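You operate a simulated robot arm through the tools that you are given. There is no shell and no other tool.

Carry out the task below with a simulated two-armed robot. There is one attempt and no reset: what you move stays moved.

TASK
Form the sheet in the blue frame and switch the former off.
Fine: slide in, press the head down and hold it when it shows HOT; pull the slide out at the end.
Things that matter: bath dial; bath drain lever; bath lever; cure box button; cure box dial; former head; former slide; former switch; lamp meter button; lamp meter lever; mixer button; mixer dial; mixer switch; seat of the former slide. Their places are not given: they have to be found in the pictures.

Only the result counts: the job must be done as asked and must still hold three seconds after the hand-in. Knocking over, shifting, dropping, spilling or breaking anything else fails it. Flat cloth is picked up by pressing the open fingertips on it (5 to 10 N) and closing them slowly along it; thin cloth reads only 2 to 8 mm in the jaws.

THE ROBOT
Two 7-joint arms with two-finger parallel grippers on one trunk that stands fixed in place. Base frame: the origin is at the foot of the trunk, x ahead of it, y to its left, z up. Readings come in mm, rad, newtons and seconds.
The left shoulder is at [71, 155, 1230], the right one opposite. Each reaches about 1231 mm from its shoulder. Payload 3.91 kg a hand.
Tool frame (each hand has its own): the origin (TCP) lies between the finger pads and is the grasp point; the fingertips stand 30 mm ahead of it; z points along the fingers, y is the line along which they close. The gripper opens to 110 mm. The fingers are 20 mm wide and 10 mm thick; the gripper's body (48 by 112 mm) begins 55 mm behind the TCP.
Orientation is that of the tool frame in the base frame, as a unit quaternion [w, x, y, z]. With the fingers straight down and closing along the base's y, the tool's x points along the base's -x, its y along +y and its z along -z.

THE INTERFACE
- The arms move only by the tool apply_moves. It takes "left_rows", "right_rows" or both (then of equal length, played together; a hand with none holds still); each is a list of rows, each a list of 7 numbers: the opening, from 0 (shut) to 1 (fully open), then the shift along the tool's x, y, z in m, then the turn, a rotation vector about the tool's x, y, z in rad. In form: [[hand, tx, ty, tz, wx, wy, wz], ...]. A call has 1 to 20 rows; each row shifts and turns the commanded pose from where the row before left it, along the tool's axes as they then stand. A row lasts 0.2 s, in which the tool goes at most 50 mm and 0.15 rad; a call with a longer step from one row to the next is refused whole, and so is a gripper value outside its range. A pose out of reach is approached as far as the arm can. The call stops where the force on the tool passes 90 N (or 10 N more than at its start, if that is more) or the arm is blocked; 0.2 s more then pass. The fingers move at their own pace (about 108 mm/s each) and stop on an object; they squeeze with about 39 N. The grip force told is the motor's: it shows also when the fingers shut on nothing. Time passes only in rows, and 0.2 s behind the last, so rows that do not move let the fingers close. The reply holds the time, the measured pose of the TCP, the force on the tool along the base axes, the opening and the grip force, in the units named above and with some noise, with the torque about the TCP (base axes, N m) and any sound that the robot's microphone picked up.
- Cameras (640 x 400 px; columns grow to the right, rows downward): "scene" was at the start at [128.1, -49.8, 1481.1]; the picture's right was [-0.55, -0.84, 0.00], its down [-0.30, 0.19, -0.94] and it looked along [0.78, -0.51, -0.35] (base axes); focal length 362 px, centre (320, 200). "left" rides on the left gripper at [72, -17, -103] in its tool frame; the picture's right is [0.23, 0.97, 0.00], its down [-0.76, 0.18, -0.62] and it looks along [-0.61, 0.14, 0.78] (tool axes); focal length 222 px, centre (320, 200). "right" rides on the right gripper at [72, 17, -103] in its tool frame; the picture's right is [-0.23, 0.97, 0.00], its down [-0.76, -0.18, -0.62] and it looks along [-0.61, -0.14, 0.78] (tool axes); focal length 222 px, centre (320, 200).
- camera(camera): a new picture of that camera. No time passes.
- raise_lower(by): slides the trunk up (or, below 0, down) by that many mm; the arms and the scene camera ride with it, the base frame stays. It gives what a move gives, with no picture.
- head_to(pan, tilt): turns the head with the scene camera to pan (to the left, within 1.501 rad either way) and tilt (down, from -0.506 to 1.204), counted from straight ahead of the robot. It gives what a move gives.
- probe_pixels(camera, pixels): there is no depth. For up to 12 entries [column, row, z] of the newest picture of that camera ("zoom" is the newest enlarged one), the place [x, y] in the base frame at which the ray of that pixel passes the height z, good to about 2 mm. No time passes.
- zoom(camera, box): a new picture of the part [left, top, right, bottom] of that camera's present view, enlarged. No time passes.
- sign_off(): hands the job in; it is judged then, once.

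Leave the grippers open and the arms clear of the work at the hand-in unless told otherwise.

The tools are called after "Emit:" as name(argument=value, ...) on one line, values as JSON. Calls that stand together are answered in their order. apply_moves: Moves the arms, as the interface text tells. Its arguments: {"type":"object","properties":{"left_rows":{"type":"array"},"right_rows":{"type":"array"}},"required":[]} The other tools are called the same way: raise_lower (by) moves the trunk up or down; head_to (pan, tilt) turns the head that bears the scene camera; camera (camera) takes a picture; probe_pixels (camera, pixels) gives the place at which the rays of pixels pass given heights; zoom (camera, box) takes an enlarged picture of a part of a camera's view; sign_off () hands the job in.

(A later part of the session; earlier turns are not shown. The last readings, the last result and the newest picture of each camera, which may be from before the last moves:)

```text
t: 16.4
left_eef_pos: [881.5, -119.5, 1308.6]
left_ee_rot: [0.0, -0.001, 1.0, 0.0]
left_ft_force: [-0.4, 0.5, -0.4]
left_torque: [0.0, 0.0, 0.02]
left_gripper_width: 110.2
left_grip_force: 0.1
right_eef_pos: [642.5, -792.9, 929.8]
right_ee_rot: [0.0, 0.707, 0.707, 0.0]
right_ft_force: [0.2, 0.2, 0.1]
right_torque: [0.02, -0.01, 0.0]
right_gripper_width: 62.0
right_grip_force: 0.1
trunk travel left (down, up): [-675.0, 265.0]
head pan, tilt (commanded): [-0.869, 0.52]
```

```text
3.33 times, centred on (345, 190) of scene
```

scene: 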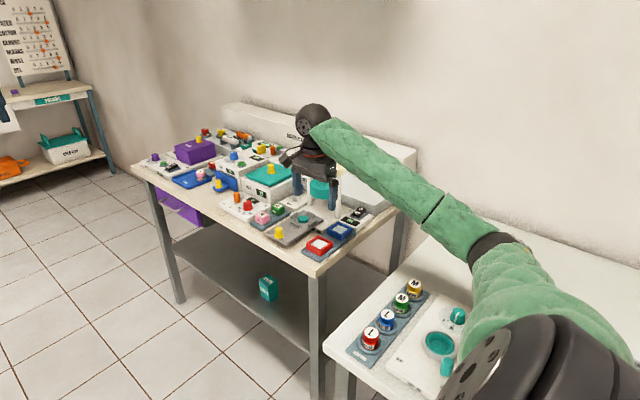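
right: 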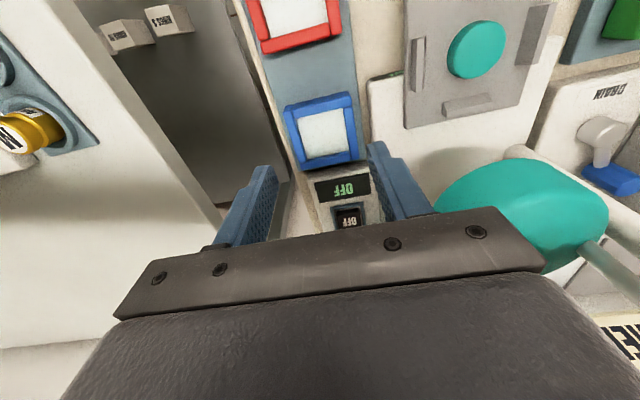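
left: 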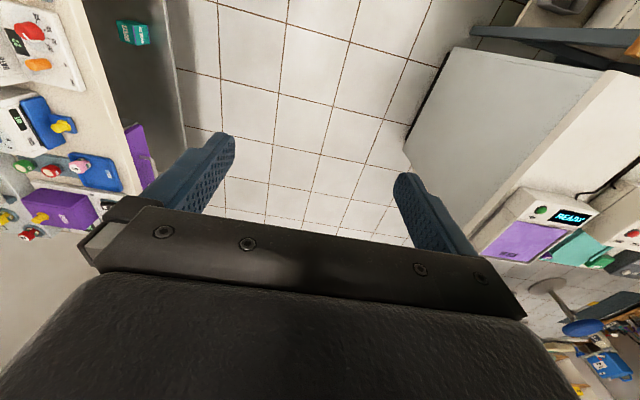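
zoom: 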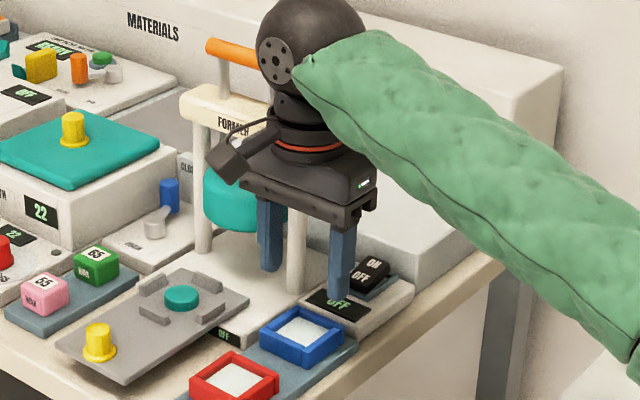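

Emit:
zoom(camera="right", box=[270, 80, 390, 180])

```text
4.00 times, centred on (330, 130) of right
```

zoom: 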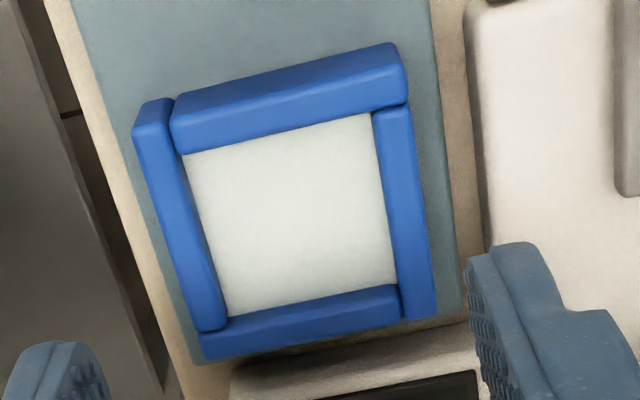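

Emit:
probe_pixels(camera="zoom", pixels=[[166, 230, 855], [420, 190, 855], [290, 95, 855], [310, 335, 855], [183, 155, 852], [370, 113, 852], [397, 285, 852], [228, 316, 852], [200, 330, 855], [435, 315, 855], [460, 190, 828], [478, 190, 842]])

```text
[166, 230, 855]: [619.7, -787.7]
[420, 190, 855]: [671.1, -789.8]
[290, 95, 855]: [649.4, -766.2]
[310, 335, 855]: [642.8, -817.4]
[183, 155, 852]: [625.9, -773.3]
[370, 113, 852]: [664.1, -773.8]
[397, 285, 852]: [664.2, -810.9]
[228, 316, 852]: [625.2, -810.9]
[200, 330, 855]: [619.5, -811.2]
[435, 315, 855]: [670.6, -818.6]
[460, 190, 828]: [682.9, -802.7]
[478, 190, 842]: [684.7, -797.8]
```

The frame centre refines to (645,-792), 51 mm wide. I'll narrow to 58 mm, centre over it and descend to fingertip z≈843.

Emit:
apply_moves(right_rows=[[0.53, 0.001, 0.0025, 0, 0, 0, 0], [0.53, 0, 0, 0.019, 0, 0, 0], [0.53, 0, 0, 0.019, 0, 0, 0], [0.53, 0, 0, 0.0095, 0, 0, 0], [0.53, 0, 0, 0.0095, 0, 0, 0], [0.53, 0, 0, 0, 0, 0, 0]])

Emit:
zoom(camera="scene", box=[310, 160, 390, 250])

Emit:
camera(camera="right")

```text
t: 17.8
left_eef_pos: [882.0, -120.4, 1309.5]
left_ee_rot: [0.0, -0.001, 1.0, -0.001]
left_ft_force: [0.3, 0.4, 1.6]
left_torque: [0.03, 0.0, 0.01]
left_gripper_width: 110.0
left_grip_force: 0.1
right_eef_pos: [644.6, -789.6, 873.8]
right_ee_rot: [0.0, 0.708, 0.707, 0.0]
right_ft_force: [-1.4, 0.5, 0.3]
right_torque: [-0.01, -0.04, 0.03]
right_gripper_width: 58.0
right_grip_force: 0.0
trunk travel left (down, up): [-675.0, 265.0]
head pan, tilt (commanded): [-0.869, 0.52]
```

```text
4.44 times, centred on (350, 205) of scene
```

zoom: 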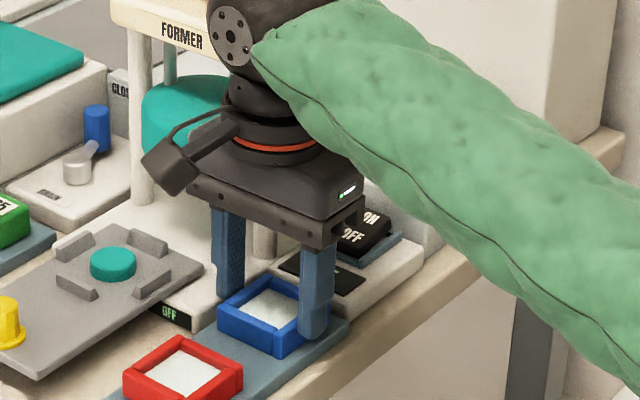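

```text
taken
```

right: 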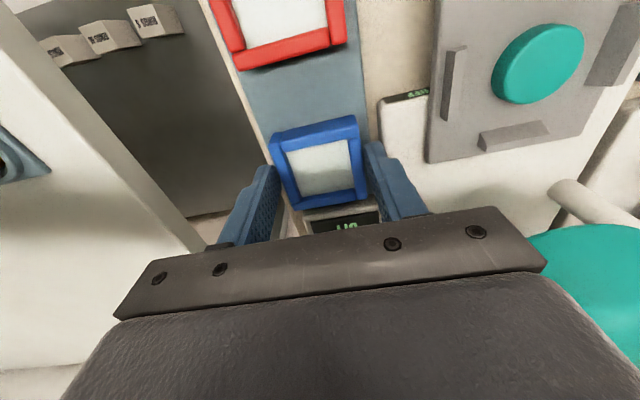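

The fingers straddle the frame without contact. I'll close on it.

Emit:
apply_moves(right_rows=[[0.48, 0, 0, 0, 0, 0, 0], [0.44, 0, 0, 0, 0, 0, 0], [0.3, 0, 0, 0, 0, 0, 0], [0.3, 0, 0, 0, 0, 0, 0]])

Emit:
zoom(camera="right", box=[240, 90, 400, 230])

```text
t: 18.8
left_eef_pos: [882.7, -119.9, 1309.2]
left_ee_rot: [0.0, -0.001, 1.0, 0.0]
left_ft_force: [0.0, -0.3, 0.3]
left_torque: [0.01, 0.02, 0.01]
left_gripper_width: 109.9
left_grip_force: 0.0
right_eef_pos: [644.3, -791.4, 873.4]
right_ee_rot: [0.001, 0.707, 0.707, 0.0]
right_ft_force: [0.6, -0.8, 0.8]
right_torque: [-0.06, -0.01, 0.01]
right_gripper_width: 54.4
right_grip_force: 38.7
trunk travel left (down, up): [-675.0, 265.0]
head pan, tilt (commanded): [-0.869, 0.52]
```

```text
2.86 times, centred on (320, 160) of right
```

zoom: 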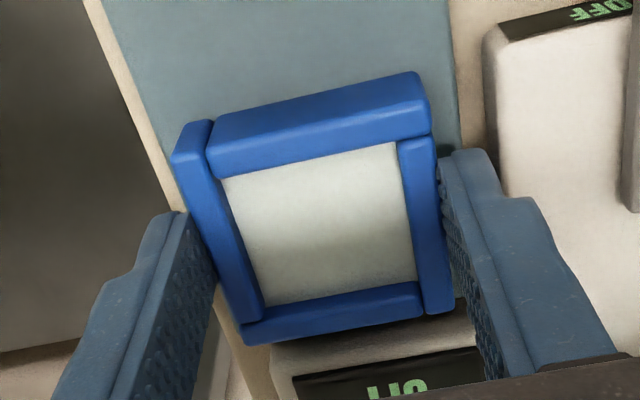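

Gripped at 54.4 mm with 38.7 N. I'll lift 70 mm and check.

Emit:
apply_moves(right_rows=[[0.3, 0, 0, -0.01, 0, 0, 0], [0.3, 0, 0, -0.02, 0, 0, 0], [0.3, 0, 0, -0.02, 0, 0, 0], [0.3, 0, 0, -0.02, 0, 0, 0]])

Emit:
camera(camera="right")

Emit:
zoom(camera="scene", box=[270, 130, 390, 260])

```text
t: 19.8
left_eef_pos: [882.7, -119.3, 1308.8]
left_ee_rot: [0.0, -0.001, 1.0, 0.0]
left_ft_force: [0.7, -0.3, 0.5]
left_torque: [-0.02, -0.01, 0.0]
left_gripper_width: 109.8
left_grip_force: 0.0
right_eef_pos: [644.8, -791.2, 943.4]
right_ee_rot: [0.0, 0.706, 0.708, -0.001]
right_ft_force: [0.0, -0.3, -0.6]
right_torque: [0.01, -0.01, 0.04]
right_gripper_width: 54.4
right_grip_force: 39.3
trunk travel left (down, up): [-675.0, 265.0]
head pan, tilt (commanded): [-0.869, 0.52]
```

```text
taken
```

right: 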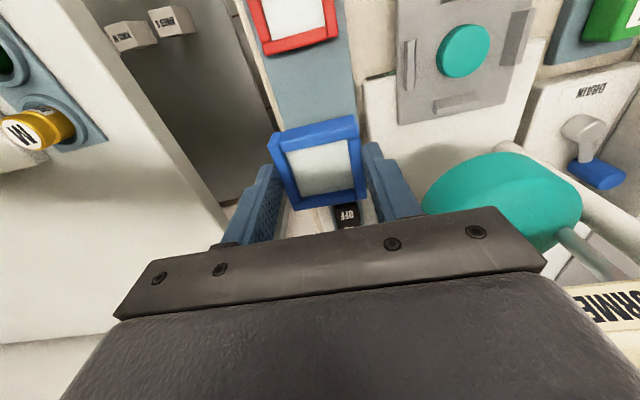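

```text
3.08 times, centred on (330, 195) of scene
```

zoom: 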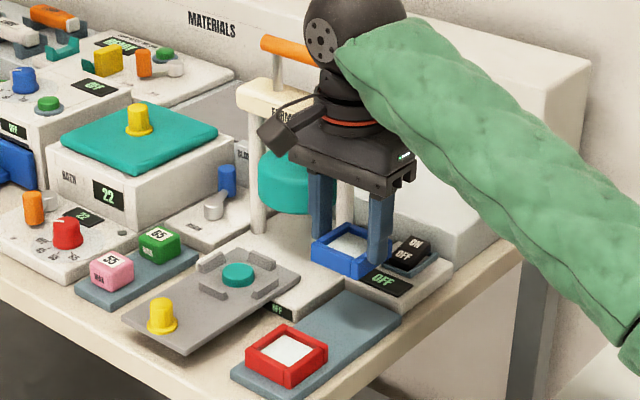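

The frame is in the hand. Now I'll measure the seat position with the slide out from both views.

Emit:
zoom(camera="right", box=[380, 0, 540, 130])

```text
3.08 times, centred on (460, 65) of right
```

zoom: 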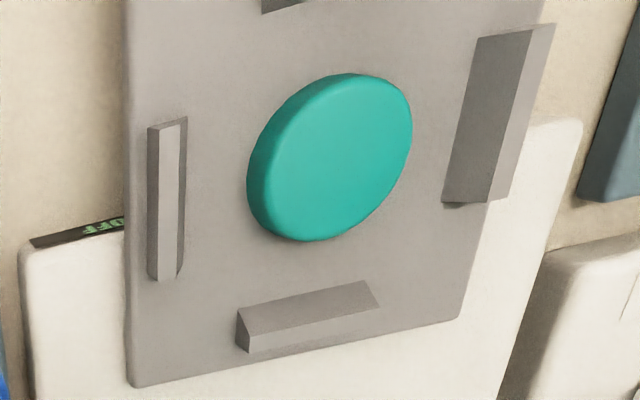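

Emit:
probe_pixels(camera="zoom", pixels=[[187, 118, 848], [183, 272, 848], [478, 40, 848], [443, 203, 848], [240, 312, 848], [365, 282, 848], [335, 155, 860], [335, 155, 865], [305, 2, 848], [262, 10, 848], [133, 385, 848], [458, 318, 848]])

Emit:
zoom(camera="scene", box=[285, 200, 345, 245])

```text
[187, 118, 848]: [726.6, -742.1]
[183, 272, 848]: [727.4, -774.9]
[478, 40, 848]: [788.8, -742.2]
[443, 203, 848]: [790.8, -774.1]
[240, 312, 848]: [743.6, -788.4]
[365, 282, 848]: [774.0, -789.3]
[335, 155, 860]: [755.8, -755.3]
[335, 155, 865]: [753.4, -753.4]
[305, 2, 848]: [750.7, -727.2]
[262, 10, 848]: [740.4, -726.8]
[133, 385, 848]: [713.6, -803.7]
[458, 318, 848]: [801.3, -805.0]
```

```text
8.89 times, centred on (315, 222) of scene
```

zoom: 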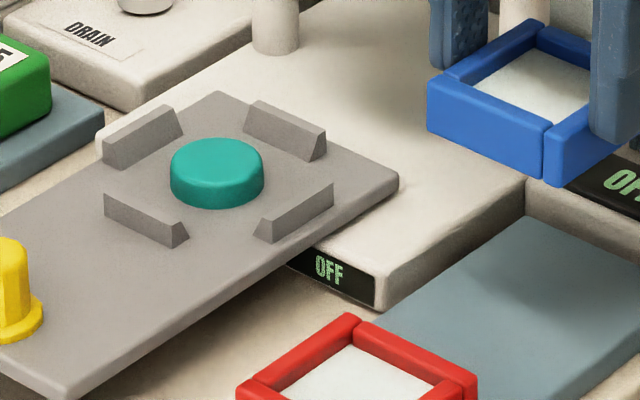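

Emit:
probe_pixels(camera="zoom", pixels=[[217, 160, 860], [217, 160, 864], [217, 186, 848], [398, 178, 848], [215, 92, 848], [322, 133, 858], [252, 102, 858], [262, 238, 848], [333, 205, 848], [105, 195, 858], [178, 225, 858], [178, 107, 858]])

```text
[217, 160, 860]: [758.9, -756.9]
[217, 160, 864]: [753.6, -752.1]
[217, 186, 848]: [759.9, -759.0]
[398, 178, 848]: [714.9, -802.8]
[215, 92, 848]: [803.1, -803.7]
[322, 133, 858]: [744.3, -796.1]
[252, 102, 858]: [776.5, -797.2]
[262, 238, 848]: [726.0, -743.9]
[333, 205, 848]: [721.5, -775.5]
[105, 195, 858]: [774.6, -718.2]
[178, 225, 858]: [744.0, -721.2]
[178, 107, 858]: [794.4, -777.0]
```

The seat centre is about (758.3,-757) and the frame sits about 1 mm behind the TCP in y. I'll move to (758.3,-756) with +y first and then +x, keep the frame above the ridges, stop at z≈912 and check.

Emit:
apply_moves(right_rows=[[0.3, 0.035, 0, 0, 0, 0, 0], [0.3, 0, 0.038, 0, 0, 0, 0], [0.3, 0, 0.038, 0, 0, 0, 0], [0.3, 0, 0.0378, 0, 0, 0, 0], [0.3, 0, 0, 0.016, 0, 0, 0], [0.3, 0, 0, 0.016, 0, 0, 0], [0.3, 0, 0, 0, 0, 0, 0]])

Emit:
camera(camera="right")

Emit:
zoom(camera="scene", box=[270, 150, 370, 250])

```text
t: 21.4
left_eef_pos: [882.4, -119.2, 1308.7]
left_ee_rot: [0.0, -0.001, 1.0, 0.0]
left_ft_force: [-0.1, 0.3, 0.0]
left_torque: [0.01, -0.04, 0.0]
left_gripper_width: 110.1
left_grip_force: 0.0
right_eef_pos: [758.4, -754.8, 911.4]
right_ee_rot: [0.0, 0.707, 0.708, 0.0]
right_ft_force: [0.9, 0.0, 0.6]
right_torque: [0.0, 0.0, -0.02]
right_gripper_width: 54.3
right_grip_force: 39.1
trunk travel left (down, up): [-675.0, 265.0]
head pan, tilt (commanded): [-0.869, 0.52]
```

```text
taken
```

right: 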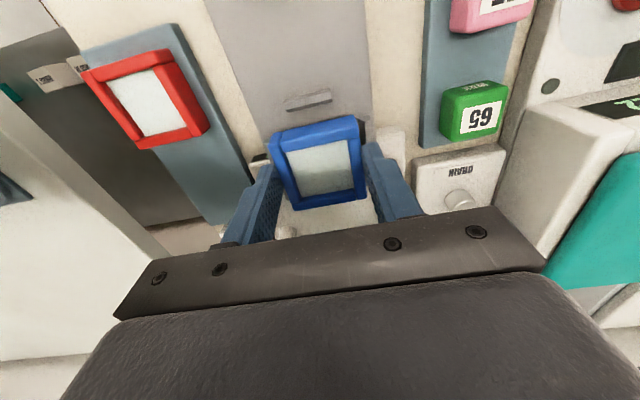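

```text
4.00 times, centred on (320, 200) of scene
```

zoom: 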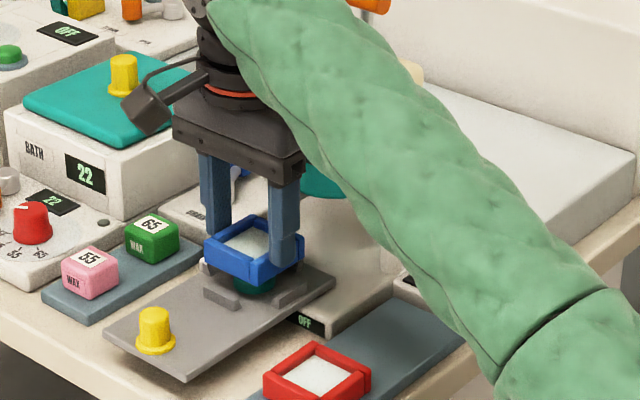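

Emit:
zoom(camera="scene", box=[290, 195, 340, 235])

Emit:
zoom(camera="right", box=[250, 70, 400, 220])

```text
10.00 times, centred on (315, 215) of scene
```

zoom: 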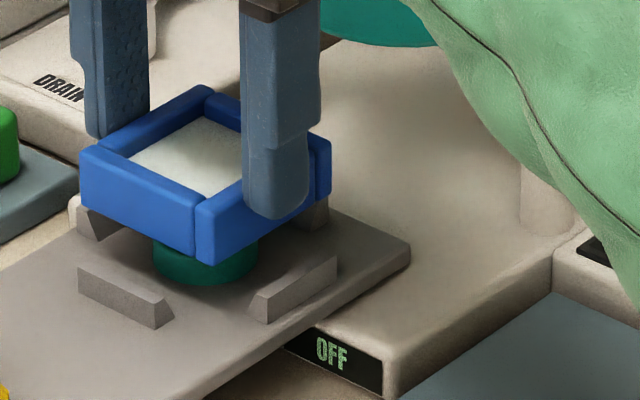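

```text
2.67 times, centred on (325, 145) of right
```

zoom: 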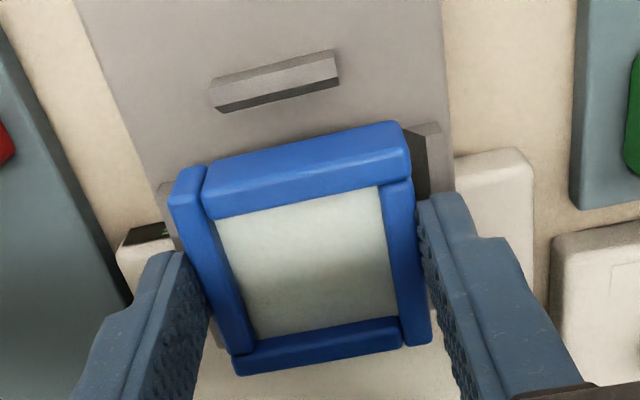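

Emit:
zoom(camera="scene", box=[290, 195, 340, 235])

Emit:
probe_pixels(camera="zoom", pixels=[[200, 262, 868], [84, 207, 868], [328, 197, 868], [198, 205, 893], [81, 153, 893], [330, 138, 893], [210, 87, 893], [262, 320, 848], [336, 272, 848], [123, 242, 860]])

```text
10.00 times, centred on (315, 215) of scene
```

zoom: 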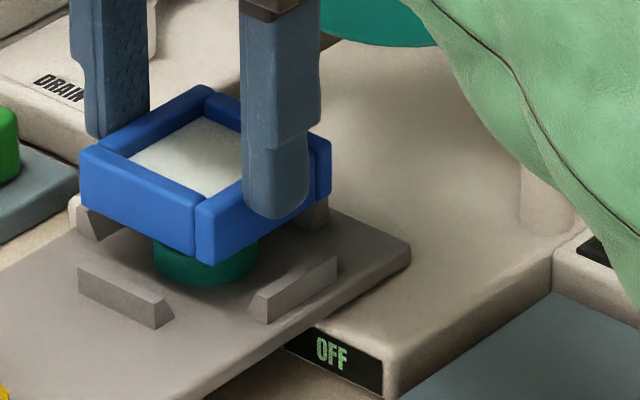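

```text
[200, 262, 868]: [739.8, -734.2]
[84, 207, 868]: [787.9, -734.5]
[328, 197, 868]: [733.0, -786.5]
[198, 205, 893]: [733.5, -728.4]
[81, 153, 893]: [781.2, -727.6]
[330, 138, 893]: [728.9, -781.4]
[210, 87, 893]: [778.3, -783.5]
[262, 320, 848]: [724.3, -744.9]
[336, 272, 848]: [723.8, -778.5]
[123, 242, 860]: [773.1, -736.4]
```

Emit:
zoom(camera="right", box=[250, 70, 400, 220])

Emit:
probe_pixels(camera="zoom", pixels=[[211, 95, 856], [337, 65, 856], [216, 222, 890], [380, 187, 890], [402, 318, 890], [257, 338, 890], [176, 210, 893], [405, 150, 893], [432, 340, 893], [240, 370, 893], [340, 88, 848], [215, 110, 848]])

```text
2.67 times, centred on (325, 145) of right
```

zoom: 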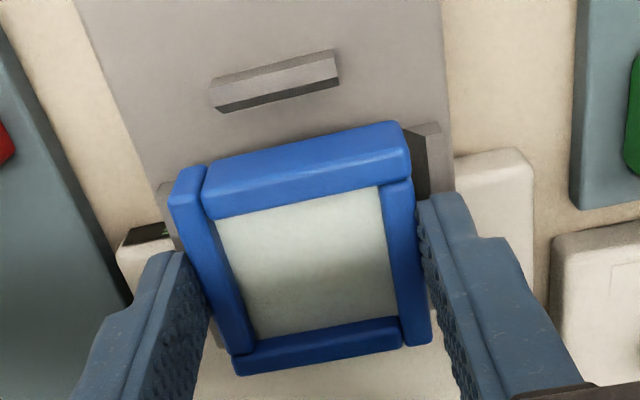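

```text
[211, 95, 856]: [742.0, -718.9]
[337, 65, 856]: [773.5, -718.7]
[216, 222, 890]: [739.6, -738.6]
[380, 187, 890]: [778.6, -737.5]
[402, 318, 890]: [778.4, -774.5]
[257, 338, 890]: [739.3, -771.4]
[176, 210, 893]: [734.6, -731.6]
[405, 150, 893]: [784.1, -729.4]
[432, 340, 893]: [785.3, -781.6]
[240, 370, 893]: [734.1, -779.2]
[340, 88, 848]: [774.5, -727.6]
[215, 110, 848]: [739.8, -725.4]
```

The hand view puts the frame at (759,-755.5) against the seat at about (758,-757). I'll shift -1 mm in x and -1.5 mm in y, then lower 17 mm and check the force.

Emit:
apply_moves(right_rows=[[0.3, -0.0015, -0.001, 0.003, 0, 0, 0], [0.3, 0, 0, 0.005, 0, 0, 0], [0.3, 0, 0, 0.005, 0, 0, 0], [0.3, 0, 0, 0.004, 0, 0, 0]])

Emit:
zoom(camera="scene", box=[290, 195, 340, 235])

```text
t: 22.4
left_eef_pos: [881.7, -118.2, 1309.0]
left_ee_rot: [0.0, -0.001, 1.0, 0.001]
left_ft_force: [0.4, 0.9, 0.2]
left_torque: [-0.03, 0.02, -0.01]
left_gripper_width: 110.1
left_grip_force: 0.1
right_eef_pos: [758.0, -757.8, 894.6]
right_ee_rot: [0.0, 0.707, 0.707, 0.001]
right_ft_force: [0.0, -0.2, 0.2]
right_torque: [-0.01, -0.01, -0.01]
right_gripper_width: 54.4
right_grip_force: 39.1
trunk travel left (down, up): [-675.0, 265.0]
head pan, tilt (commanded): [-0.869, 0.52]
```

```text
10.00 times, centred on (315, 215) of scene
```

zoom: 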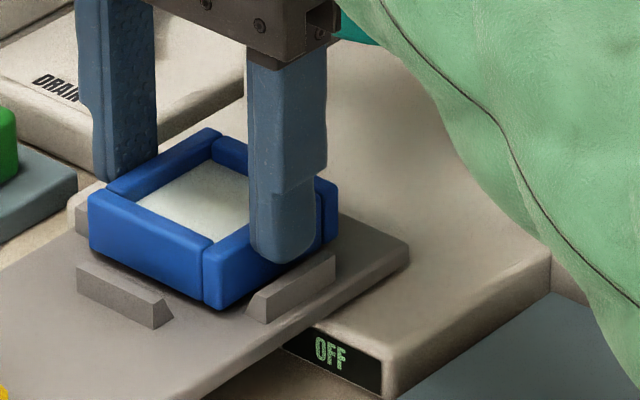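

The frame is entering between the ridges with no contact yet. I'll lower in small steps.

Emit:
apply_moves(right_rows=[[0.3, 0, 0, 0.002, 0, 0, 0], [0.3, 0, 0, 0.002, 0, 0, 0]])

Emit:
apply_moves(right_rows=[[0.3, 0, 0, 0.001, 0, 0, 0], [0.3, 0, 0, 0.001, 0, 0, 0]])

Emit:
zoom(camera="scene", box=[290, 195, 340, 235])

```text
t: 23.0
left_eef_pos: [882.9, -118.7, 1309.1]
left_ee_rot: [0.0, -0.002, 1.0, 0.001]
left_ft_force: [0.7, -0.5, -0.4]
left_torque: [0.03, 0.02, 0.02]
left_gripper_width: 110.1
left_grip_force: 0.1
right_eef_pos: [756.9, -756.1, 891.3]
right_ee_rot: [0.0, 0.707, 0.707, -0.001]
right_ft_force: [0.7, -0.1, 6.9]
right_torque: [-0.02, 0.1, -0.03]
right_gripper_width: 54.6
right_grip_force: 39.1
trunk travel left (down, up): [-675.0, 265.0]
head pan, tilt (commanded): [-0.869, 0.52]
```

```text
t: 23.6
left_eef_pos: [881.0, -118.3, 1310.2]
left_ee_rot: [0.0, -0.001, 1.0, -0.001]
left_ft_force: [1.0, 0.2, 1.0]
left_torque: [0.0, 0.01, 0.0]
left_gripper_width: 109.9
left_grip_force: 0.0
right_eef_pos: [757.7, -756.1, 890.7]
right_ee_rot: [0.001, 0.707, 0.707, 0.0]
right_ft_force: [5.3, -0.1, 20.2]
right_torque: [0.1, 0.03, -0.04]
right_gripper_width: 54.7
right_grip_force: 38.7
trunk travel left (down, up): [-675.0, 265.0]
head pan, tilt (commanded): [-0.869, 0.52]
```

```text
10.00 times, centred on (315, 215) of scene
```

zoom: 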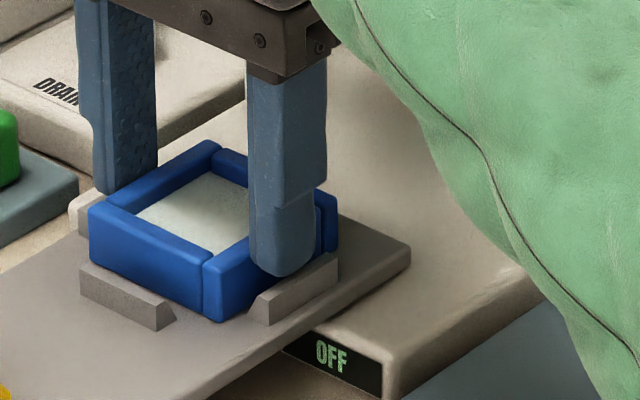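

Emit:
probe_pixels(camera="zoom", pixels=[[212, 321, 848], [212, 321, 852], [212, 262, 873], [212, 262, 870], [90, 210, 873], [338, 200, 873], [210, 142, 873], [284, 275, 860]])

Emit:
zoom(camera="right", box=[250, 70, 400, 220])

```text
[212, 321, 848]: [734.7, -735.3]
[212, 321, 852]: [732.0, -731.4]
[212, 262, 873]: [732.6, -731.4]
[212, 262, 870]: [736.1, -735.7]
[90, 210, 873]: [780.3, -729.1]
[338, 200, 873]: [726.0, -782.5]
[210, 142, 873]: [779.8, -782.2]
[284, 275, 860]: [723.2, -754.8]
```

```text
2.67 times, centred on (325, 145) of right
```

zoom: 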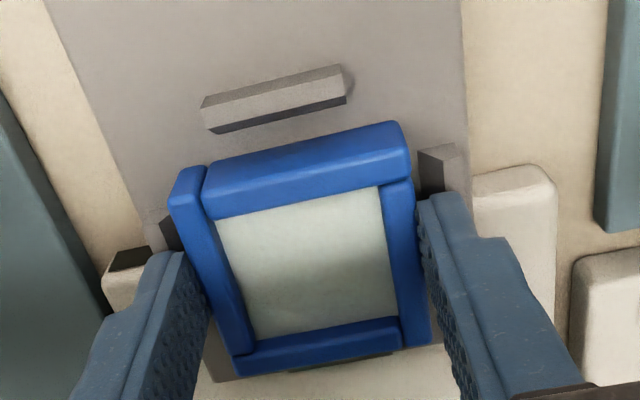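

The force rose to 20 N at z≈891, so the frame is resting on the slide, with the ridges showing around it. I'll ease off the pressure, open only slightly, lift clear and inspect the seating.

Emit:
apply_moves(right_rows=[[0.3, 0, 0, -0.0015, 0, 0, 0], [0.52, 0, 0, 0, 0, 0, 0], [0.52, 0, 0, 0, 0, 0, 0], [0.52, 0, 0, -0.01, 0, 0, 0], [0.52, 0, 0, -0.02, 0, 0, 0], [0.52, 0, 0, -0.04, 0, 0, 0]])

Emit:
camera(camera="right")

Emit:
zoom(camera="scene", box=[285, 195, 345, 240])

```text
t: 25.0
left_eef_pos: [879.9, -119.3, 1309.1]
left_ee_rot: [0.0, 0.0, 1.0, 0.0]
left_ft_force: [0.4, 1.2, -0.8]
left_torque: [-0.01, -0.03, 0.03]
left_gripper_width: 110.0
left_grip_force: 0.1
right_eef_pos: [757.1, -756.3, 961.1]
right_ee_rot: [0.001, 0.706, 0.708, 0.0]
right_ft_force: [0.1, 0.0, 0.7]
right_torque: [0.0, -0.01, 0.04]
right_gripper_width: 57.2
right_grip_force: 0.1
trunk travel left (down, up): [-675.0, 265.0]
head pan, tilt (commanded): [-0.869, 0.52]
```

```text
taken
```

right: 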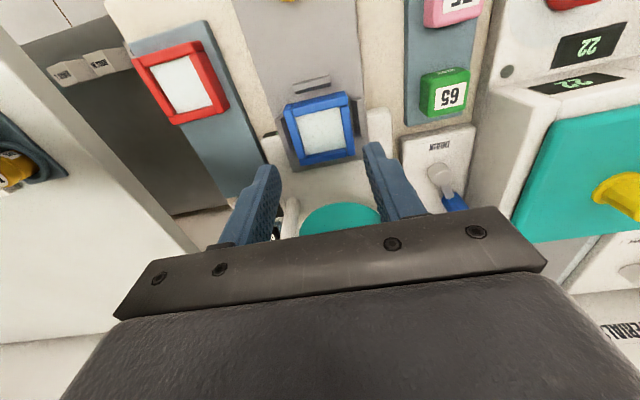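

```text
8.89 times, centred on (315, 218) of scene
```

zoom: 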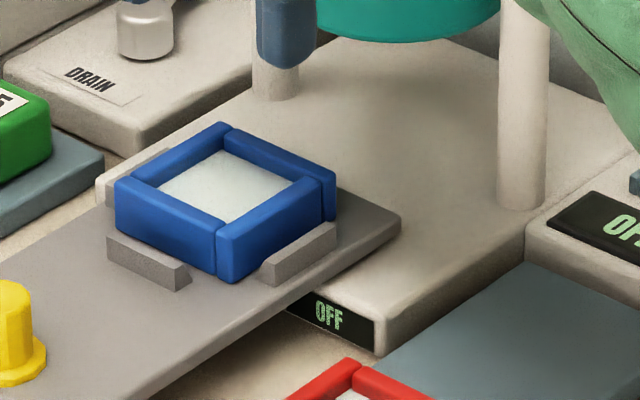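

Emit:
zoom(camera="right", box=[260, 60, 380, 180])

```text
3.33 times, centred on (320, 120) of right
```

zoom: 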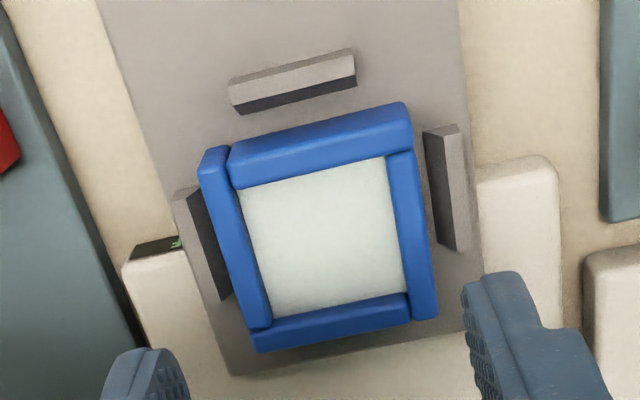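

The frame sits squarely inside all four ridges. Next I'll move the hand over the knob, now expected near (758,-645), to push the slide in.

Emit:
apply_moves(right_rows=[[0.5, 0.037, 0, 0, 0, 0, 0], [0.5, 0.037, 0, 0, 0, 0, 0], [0.5, 0.037, 0, 0.02, 0, 0, 0], [0.5, 0, 0, 0, 0, 0, 0]])

Emit:
zoom(camera="right", box=[260, 80, 400, 200])

Emit:
camera(camera="scene")

```text
t: 26.0
left_eef_pos: [881.4, -120.1, 1309.3]
left_ee_rot: [-0.001, 0.0, 1.0, -0.001]
left_ft_force: [0.3, 0.2, 0.5]
left_torque: [0.0, 0.0, 0.0]
left_gripper_width: 110.0
left_grip_force: 0.1
right_eef_pos: [757.5, -645.2, 938.8]
right_ee_rot: [0.0, 0.708, 0.707, 0.0]
right_ft_force: [0.7, -0.5, 0.2]
right_torque: [0.0, 0.01, -0.02]
right_gripper_width: 55.0
right_grip_force: 0.0
trunk travel left (down, up): [-675.0, 265.0]
head pan, tilt (commanded): [-0.869, 0.52]
```

```text
3.33 times, centred on (330, 140) of right
```

zoom: 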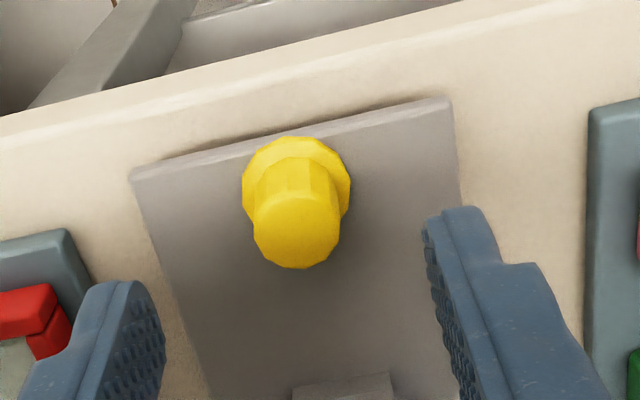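

```text
taken
```

scene: 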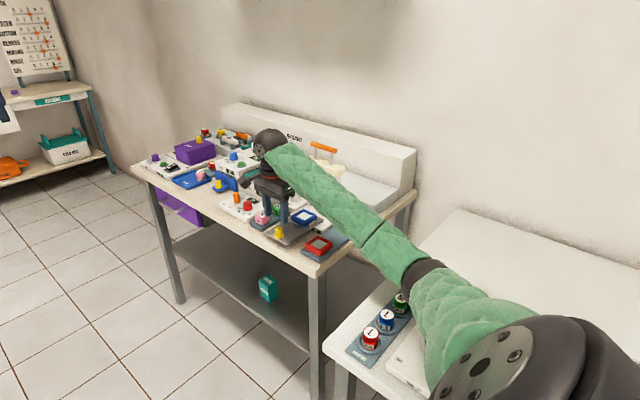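

Emit:
probe_pixels(camera="zoom", pixels=[[298, 228, 880], [255, 228, 880], [340, 225, 880], [296, 185, 850], [243, 185, 850], [350, 180, 850]])

Emit:
probe_pixels(camera="scene", pixels=[[425, 272, 900], [425, 272, 950], [425, 272, 1000], [425, 272, 1050], [425, 272, 1100], [371, 333, 850], [371, 333, 800]])

```text
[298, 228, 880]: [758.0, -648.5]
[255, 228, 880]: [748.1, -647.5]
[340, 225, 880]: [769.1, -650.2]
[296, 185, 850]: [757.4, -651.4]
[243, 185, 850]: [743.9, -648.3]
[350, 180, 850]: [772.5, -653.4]
```

```text
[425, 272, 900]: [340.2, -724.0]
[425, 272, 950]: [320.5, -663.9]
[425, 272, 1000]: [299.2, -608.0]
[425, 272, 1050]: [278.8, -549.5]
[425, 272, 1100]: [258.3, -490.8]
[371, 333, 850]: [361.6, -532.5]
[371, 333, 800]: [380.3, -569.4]
```

The knob is at (758,-649). The elbow is around z≈1000, above the pots on the near table. For more clearance I'll raise the trunk 120 mm, so that when the hand comes back down the elbow stays higher.

Emit:
raise_lower(by=120)

Emit:
camera(camera="scene")

```text
t: 27.5
left_eef_pos: [882.9, -119.8, 1429.0]
left_ee_rot: [0.0, -0.001, 1.0, 0.0]
left_ft_force: [0.5, 0.0, 1.0]
left_torque: [0.0, -0.04, 0.01]
left_gripper_width: 109.9
left_grip_force: 0.1
right_eef_pos: [758.5, -645.4, 1059.6]
right_ee_rot: [-0.001, 0.707, 0.707, -0.001]
right_ft_force: [0.3, -0.3, 0.8]
right_torque: [-0.02, 0.0, 0.01]
right_gripper_width: 55.0
right_grip_force: 0.1
trunk travel left (down, up): [-795.0, 145.0]
head pan, tilt (commanded): [-0.869, 0.52]
```

```text
taken
```

scene: 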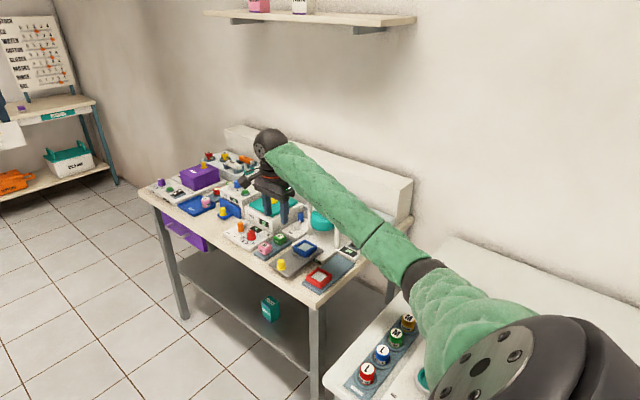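

I'll descend onto the knob at (758,-648) to fingertip z≈858 and grip it.

Emit:
apply_moves(right_rows=[[0.5, -0.0025, 0, 0.034, 0, 0, 0], [0.5, 0, 0, 0.034, 0, 0, 0], [0.5, 0, 0, 0.034, 0, 0, 0], [0.5, 0, 0, 0.034, 0, 0, 0], [0.5, 0, 0, 0.018, 0, 0, 0], [0.5, 0, 0, 0.0176, 0, 0, 0], [0.5, 0, 0, 0, 0, 0, 0], [0, 0, 0, 0, 0, 0, 0], [0, 0, 0, 0, 0, 0, 0]])

Emit:
zoom(camera="scene", box=[240, 160, 360, 300])

Emit:
camera(camera="scene")

```text
t: 29.5
left_eef_pos: [881.9, -120.4, 1428.9]
left_ee_rot: [0.0, -0.001, 1.0, 0.0]
left_ft_force: [0.2, 0.2, -0.3]
left_torque: [0.0, -0.02, 0.03]
left_gripper_width: 110.0
left_grip_force: 0.1
right_eef_pos: [757.2, -648.2, 887.3]
right_ee_rot: [0.0, 0.707, 0.707, 0.0]
right_ft_force: [-2.1, 0.4, -2.2]
right_torque: [0.06, -0.31, 0.01]
right_gripper_width: 21.2
right_grip_force: 45.4
trunk travel left (down, up): [-795.0, 145.0]
head pan, tilt (commanded): [-0.869, 0.52]
```

```text
2.86 times, centred on (300, 230) of scene
```

zoom: 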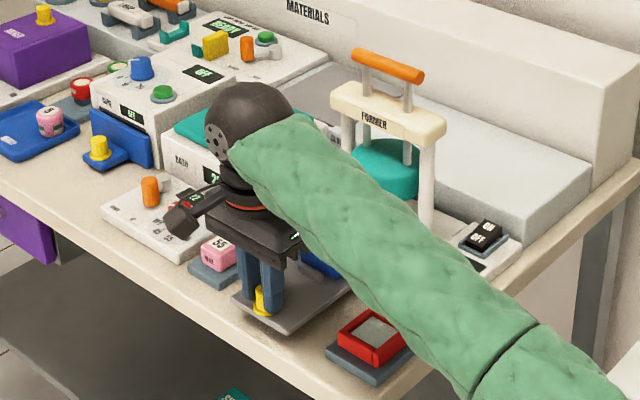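

```text
taken
```

scene: 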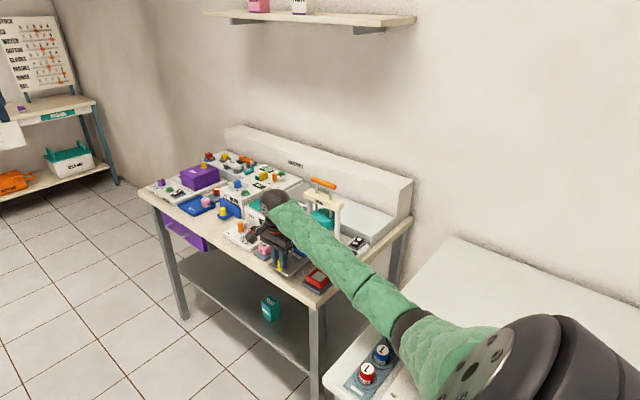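

The knob is gripped at 21 mm. Now I'll push the slide in towards -y, slowly at 8 mm per row, watching force.

Emit:
apply_moves(right_rows=[[0, -0.004, 0, 0, 0, 0, 0], [0, -0.008, 0, 0, 0, 0, 0], [0, -0.008, 0, 0, 0, 0, 0], [0, -0.008, 0, 0, 0, 0, 0], [0, -0.008, 0, 0, 0, 0, 0], [0, -0.008, 0, 0, 0, 0, 0]])

Emit:
zoom(camera="scene", box=[240, 160, 360, 300])

```text
t: 30.9
left_eef_pos: [882.9, -119.3, 1429.6]
left_ee_rot: [-0.002, -0.002, 1.0, 0.0]
left_ft_force: [0.1, 0.4, -0.1]
left_torque: [0.01, 0.01, -0.02]
left_gripper_width: 110.0
left_grip_force: 0.0
right_eef_pos: [756.8, -694.0, 887.2]
right_ee_rot: [0.0, 0.706, 0.708, -0.001]
right_ft_force: [5.3, 0.6, -1.3]
right_torque: [0.21, -0.6, 0.03]
right_gripper_width: 21.2
right_grip_force: 44.7
trunk travel left (down, up): [-795.0, 145.0]
head pan, tilt (commanded): [-0.869, 0.52]
```

```text
2.86 times, centred on (300, 230) of scene
```

zoom: 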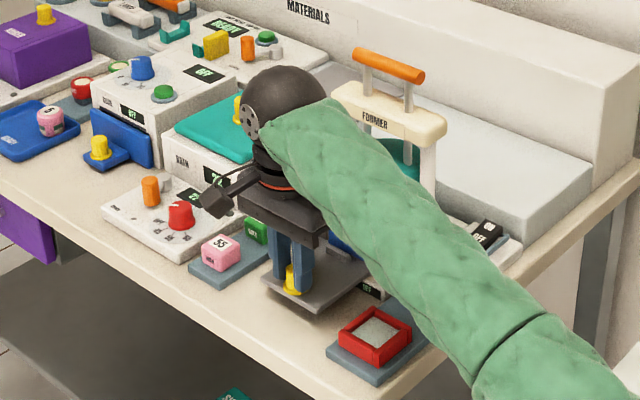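

The slide moves freely. I'll push the rest of the way.

Emit:
apply_moves(right_rows=[[0, -0.008, 0, 0, 0, 0, 0], [0, -0.008, 0, 0, 0, 0, 0], [0, -0.008, 0, 0, 0, 0, 0], [0, -0.008, 0, 0, 0, 0, 0], [0, -0.008, 0, 0, 0, 0, 0], [0, -0.008, 0, 0, 0, 0, 0]])

Emit:
apply_moves(right_rows=[[0, -0.003, 0, 0, 0, 0, 0], [0, -0.003, 0, 0, 0, 0, 0]])

Emit:
zoom(camera="scene", box=[240, 160, 360, 300])

```text
t: 32.3
left_eef_pos: [882.8, -118.9, 1428.6]
left_ee_rot: [0.0, -0.001, 1.0, 0.0]
left_ft_force: [0.2, -0.5, -0.7]
left_torque: [-0.02, 0.01, -0.04]
left_gripper_width: 110.1
left_grip_force: 0.0
right_eef_pos: [758.1, -740.3, 888.1]
right_ee_rot: [0.0, 0.706, 0.708, 0.0]
right_ft_force: [5.0, -1.1, -0.6]
right_torque: [-0.14, -0.52, 0.06]
right_gripper_width: 21.1
right_grip_force: 45.2
trunk travel left (down, up): [-795.0, 145.0]
head pan, tilt (commanded): [-0.869, 0.52]
```

```text
t: 32.9
left_eef_pos: [881.7, -117.4, 1428.9]
left_ee_rot: [0.0, -0.001, 1.0, 0.0]
left_ft_force: [-0.5, 0.1, 1.0]
left_torque: [-0.03, -0.04, 0.0]
left_gripper_width: 109.7
left_grip_force: 0.1
right_eef_pos: [758.1, -744.8, 887.6]
right_ee_rot: [-0.001, 0.707, 0.707, 0.0]
right_ft_force: [-5.8, 17.5, -3.8]
right_torque: [-0.21, -0.31, -0.15]
right_gripper_width: 21.4
right_grip_force: 44.6
trunk travel left (down, up): [-795.0, 145.0]
head pan, tilt (commanded): [-0.869, 0.52]
```

```text
2.86 times, centred on (300, 230) of scene
```

zoom: 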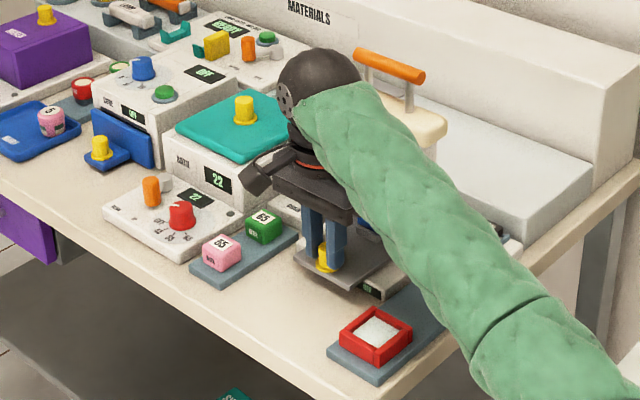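

The y force rose to 17.5 N at y≈-745, so the slide is at its in-stop. I'll release the knob, lift up, and move to look down at the rocker switch.

Emit:
apply_moves(right_rows=[[0.5, 0, 0, 0, 0, 0, 0], [0.5, 0, 0, 0, 0, 0, 0], [0.5, 0, 0, -0.03, 0, 0, 0], [0.5, 0, 0, -0.035, 0, 0, 0], [0.5, 0, 0, -0.035, 0, 0, 0], [0.5, -0.0183, -0.0327, -0.0073, 0, 0, 0], [0.5, -0.0183, -0.0327, -0.0073, 0, 0, 0], [0.5, -0.0183, -0.0327, -0.0073, 0, 0, 0], [0.5, 0, 0, 0, 0, 0, 0]])

Emit:
camera(camera="right")

Emit:
camera(camera="scene")

```text
t: 34.9
left_eef_pos: [881.6, -120.1, 1428.5]
left_ee_rot: [0.0, 0.0, 1.0, 0.0]
left_ft_force: [1.2, 0.2, -1.0]
left_torque: [-0.01, -0.02, 0.03]
left_gripper_width: 110.3
left_grip_force: 0.0
right_eef_pos: [660.9, -801.5, 1009.3]
right_ee_rot: [0.0, 0.707, 0.707, 0.0]
right_ft_force: [0.7, -0.5, -0.2]
right_torque: [-0.02, 0.06, 0.0]
right_gripper_width: 54.9
right_grip_force: 0.0
trunk travel left (down, up): [-795.0, 145.0]
head pan, tilt (commanded): [-0.869, 0.52]
```

```text
taken
```

right: 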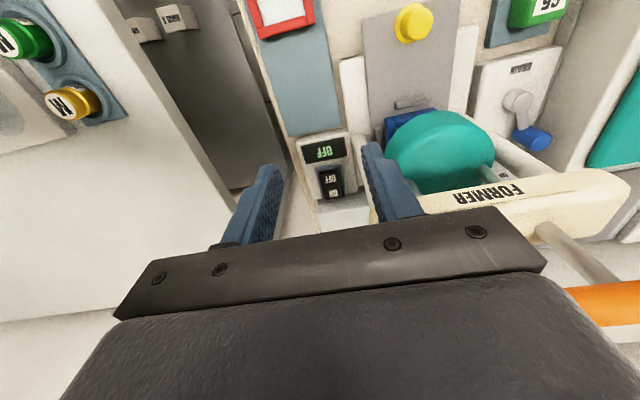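

```text
taken
```

scene: 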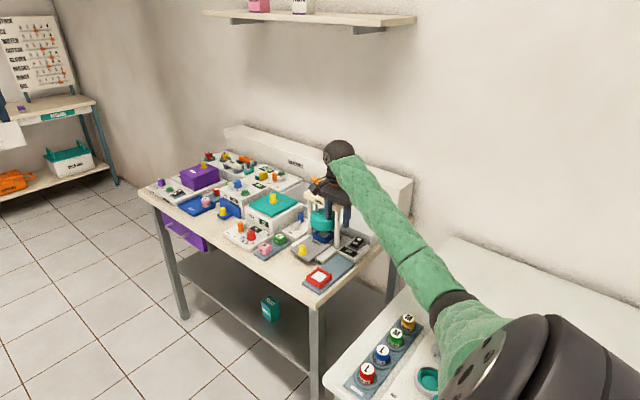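

Emit:
zoom(camera="right", box=[280, 120, 380, 220])

Emit:
zoom(camera="scene", box=[285, 185, 385, 275])

```text
4.00 times, centred on (330, 170) of right
```

zoom: 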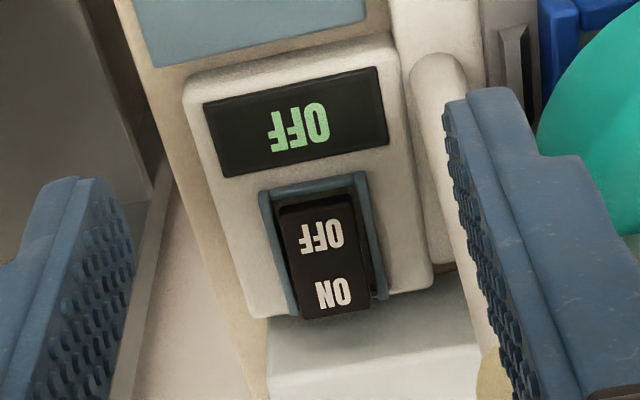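

```text
4.44 times, centred on (335, 230) of scene
```

zoom: 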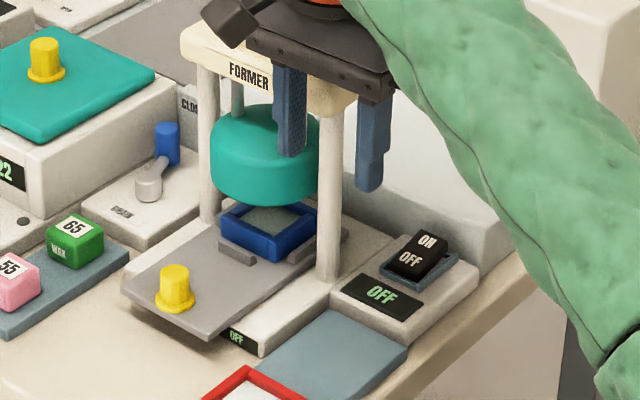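

The rocker's ON end (towards the wall) is raised. I'll triangulate both halves of it.

Emit:
probe_pixels(camera="zoom", pixels=[[428, 241, 870], [428, 241, 880], [428, 241, 890], [410, 258, 860], [410, 258, 870], [410, 258, 880], [380, 295, 850], [380, 295, 856]])

Emit:
probe_pixels(camera="right", pixels=[[333.25, 193.25, 870], [333.25, 193.25, 880], [333.25, 193.25, 890], [330.5, 179, 860], [330.5, 179, 870], [330.5, 179, 880], [325.5, 151.5, 850], [325.5, 151.5, 856], [334, 198.5, 880], [320, 171, 866]])

```text
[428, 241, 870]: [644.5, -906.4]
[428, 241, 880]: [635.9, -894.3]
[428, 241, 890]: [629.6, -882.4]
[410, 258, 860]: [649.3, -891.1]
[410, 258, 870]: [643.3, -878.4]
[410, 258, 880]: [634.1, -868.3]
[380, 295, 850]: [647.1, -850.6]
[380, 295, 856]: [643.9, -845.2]
```

```text
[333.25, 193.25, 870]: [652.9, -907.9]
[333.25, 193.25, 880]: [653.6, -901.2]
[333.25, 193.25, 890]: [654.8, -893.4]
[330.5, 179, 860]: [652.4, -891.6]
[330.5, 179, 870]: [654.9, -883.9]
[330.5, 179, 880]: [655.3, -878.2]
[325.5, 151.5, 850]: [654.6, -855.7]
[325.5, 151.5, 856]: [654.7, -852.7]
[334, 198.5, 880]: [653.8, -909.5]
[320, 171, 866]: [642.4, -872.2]
```

Emit:
probe_pixels(camera="zoom", pixels=[[503, 225, 850], [503, 225, 860], [503, 225, 870], [503, 225, 880], [345, 165, 860], [345, 165, 870]])

Emit:
zoom(camera="scene", box=[325, 215, 385, 260])

Emit:
zoom(camera="right", box=[300, 150, 360, 220])

```text
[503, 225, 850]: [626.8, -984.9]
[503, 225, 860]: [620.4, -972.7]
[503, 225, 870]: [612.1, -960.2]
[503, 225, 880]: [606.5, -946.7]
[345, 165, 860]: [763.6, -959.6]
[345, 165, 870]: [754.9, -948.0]
```

```text
8.89 times, centred on (355, 238) of scene
```

zoom: 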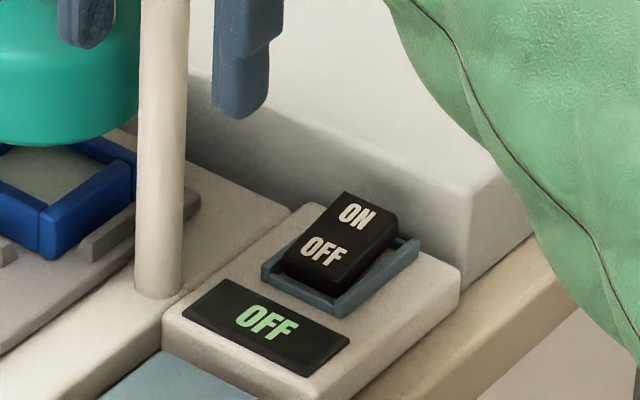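

```text
5.71 times, centred on (330, 185) of right
```

zoom: 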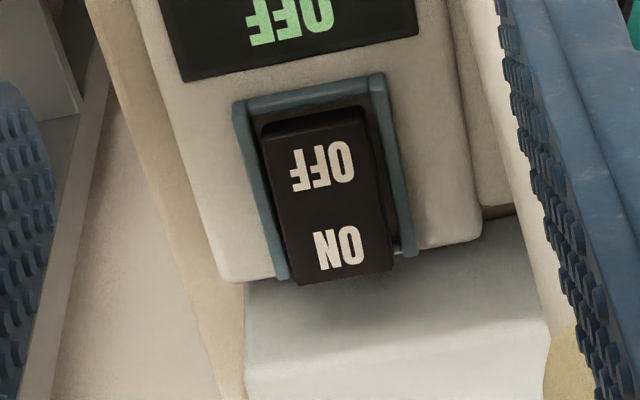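

Emit:
probe_pixels(camera="zoom", pixels=[[340, 248, 860], [340, 248, 870], [340, 248, 880], [323, 165, 850], [323, 165, 860], [323, 165, 870], [298, 283, 870], [393, 268, 870], [298, 283, 860], [393, 268, 860], [262, 125, 855], [362, 108, 855]])

Emit:
probe_pixels(camera="scene", pixels=[[359.05, 239.9, 860], [359.05, 239.9, 870], [359.05, 239.9, 880], [355.4, 243.6, 850], [355.4, 243.6, 860], [355.4, 243.6, 870], [357.8, 237.2, 870], [363.8, 240, 870], [357.8, 237.2, 860], [363.8, 240, 860], [351.1, 244.5, 855], [356.7, 247.6, 855]])

```text
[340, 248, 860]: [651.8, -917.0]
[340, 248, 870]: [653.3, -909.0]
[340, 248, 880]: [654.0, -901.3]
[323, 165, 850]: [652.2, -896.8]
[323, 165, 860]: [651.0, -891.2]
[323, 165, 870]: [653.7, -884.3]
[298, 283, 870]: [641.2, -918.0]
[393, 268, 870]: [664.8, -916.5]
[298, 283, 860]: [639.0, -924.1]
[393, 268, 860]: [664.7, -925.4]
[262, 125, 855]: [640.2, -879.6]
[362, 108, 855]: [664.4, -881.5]
```

```text
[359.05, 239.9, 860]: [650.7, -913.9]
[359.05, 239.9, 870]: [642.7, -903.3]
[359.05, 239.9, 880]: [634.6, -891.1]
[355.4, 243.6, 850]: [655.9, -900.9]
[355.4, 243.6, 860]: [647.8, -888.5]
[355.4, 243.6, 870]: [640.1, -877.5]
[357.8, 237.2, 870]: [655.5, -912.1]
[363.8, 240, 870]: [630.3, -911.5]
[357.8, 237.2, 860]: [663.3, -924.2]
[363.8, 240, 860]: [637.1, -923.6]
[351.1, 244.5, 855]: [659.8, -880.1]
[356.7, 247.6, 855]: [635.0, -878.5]
```

The rocker spans x 639–664 and y -884 to -924, with the ON end at z≈861. In the current yaw the hand camera would come too close to the former's crossbar. I'll turn the hand back 90° so its camera points away, after moving 20 mm in -x, then close the fingers and check.

Emit:
apply_moves(right_rows=[[0.5, 0, -0.02, -0.005, 0, 0, 0], [0.3, 0, 0, 0, 0, 0, -0.1428], [0, 0, 0, 0, 0, 0, -0.1428], [0, 0, 0, 0, 0, 0, -0.1428], [0, 0, 0, 0, 0, 0, -0.1428], [0, 0, 0, 0, 0, 0, -0.1428], [0, 0, 0, 0, 0, 0, -0.1428], [0, 0, 0, 0, 0, 0, -0.1428], [0, 0, 0, 0, 0, 0, -0.1428], [0, 0, 0, 0, 0, 0, -0.1428], [0, 0, 0, 0, 0, 0, -0.1428], [0, 0, 0, 0, 0, 0, -0.1428]])

Emit:
camera(camera="right")

Emit:
camera(camera="scene")

```text
t: 37.5
left_eef_pos: [881.5, -120.0, 1429.1]
left_ee_rot: [0.0, -0.001, 1.0, 0.001]
left_ft_force: [-0.4, 0.1, -0.2]
left_torque: [0.0, 0.0, 0.05]
left_gripper_width: 110.2
left_grip_force: 0.0
right_eef_pos: [639.0, -802.5, 1015.4]
right_ee_rot: [0.0, -0.001, 1.0, 0.0]
right_ft_force: [-0.1, -0.9, 0.0]
right_torque: [0.0, 0.01, 0.0]
right_gripper_width: 0.0
right_grip_force: 37.8
trunk travel left (down, up): [-795.0, 145.0]
head pan, tilt (commanded): [-0.869, 0.52]
```

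```text
taken
```

right: 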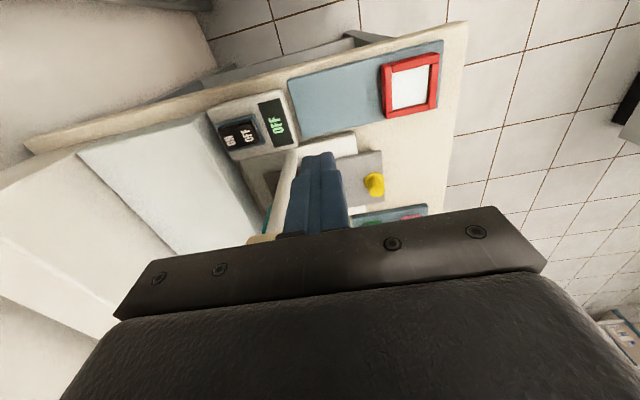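

```text
taken
```

scene: 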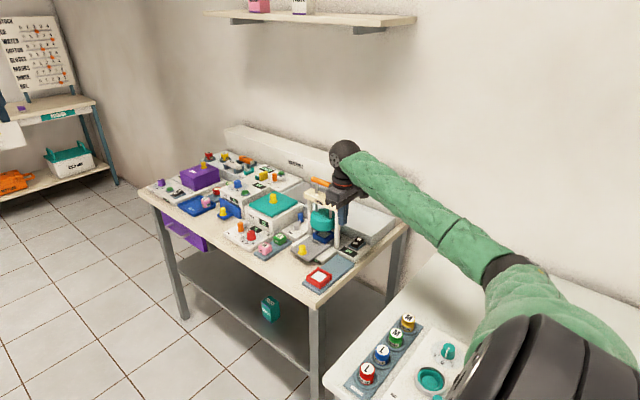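

Yaw is back to straight and the fingers are closed. I'll refine the rocker position from this view and check the slab behind it.

Emit:
zoom(camera="right", box=[195, 85, 315, 175])

```text
4.44 times, centred on (255, 130) of right
```

zoom: 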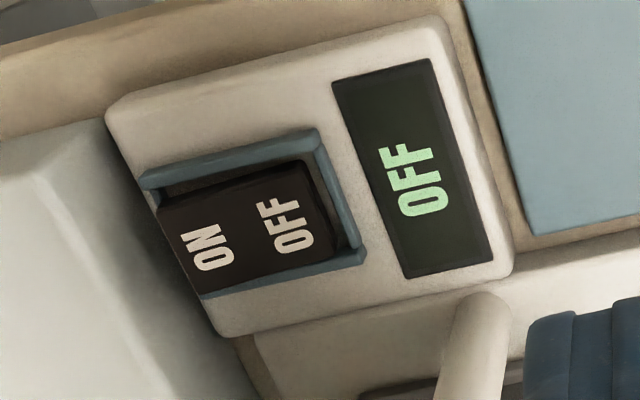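

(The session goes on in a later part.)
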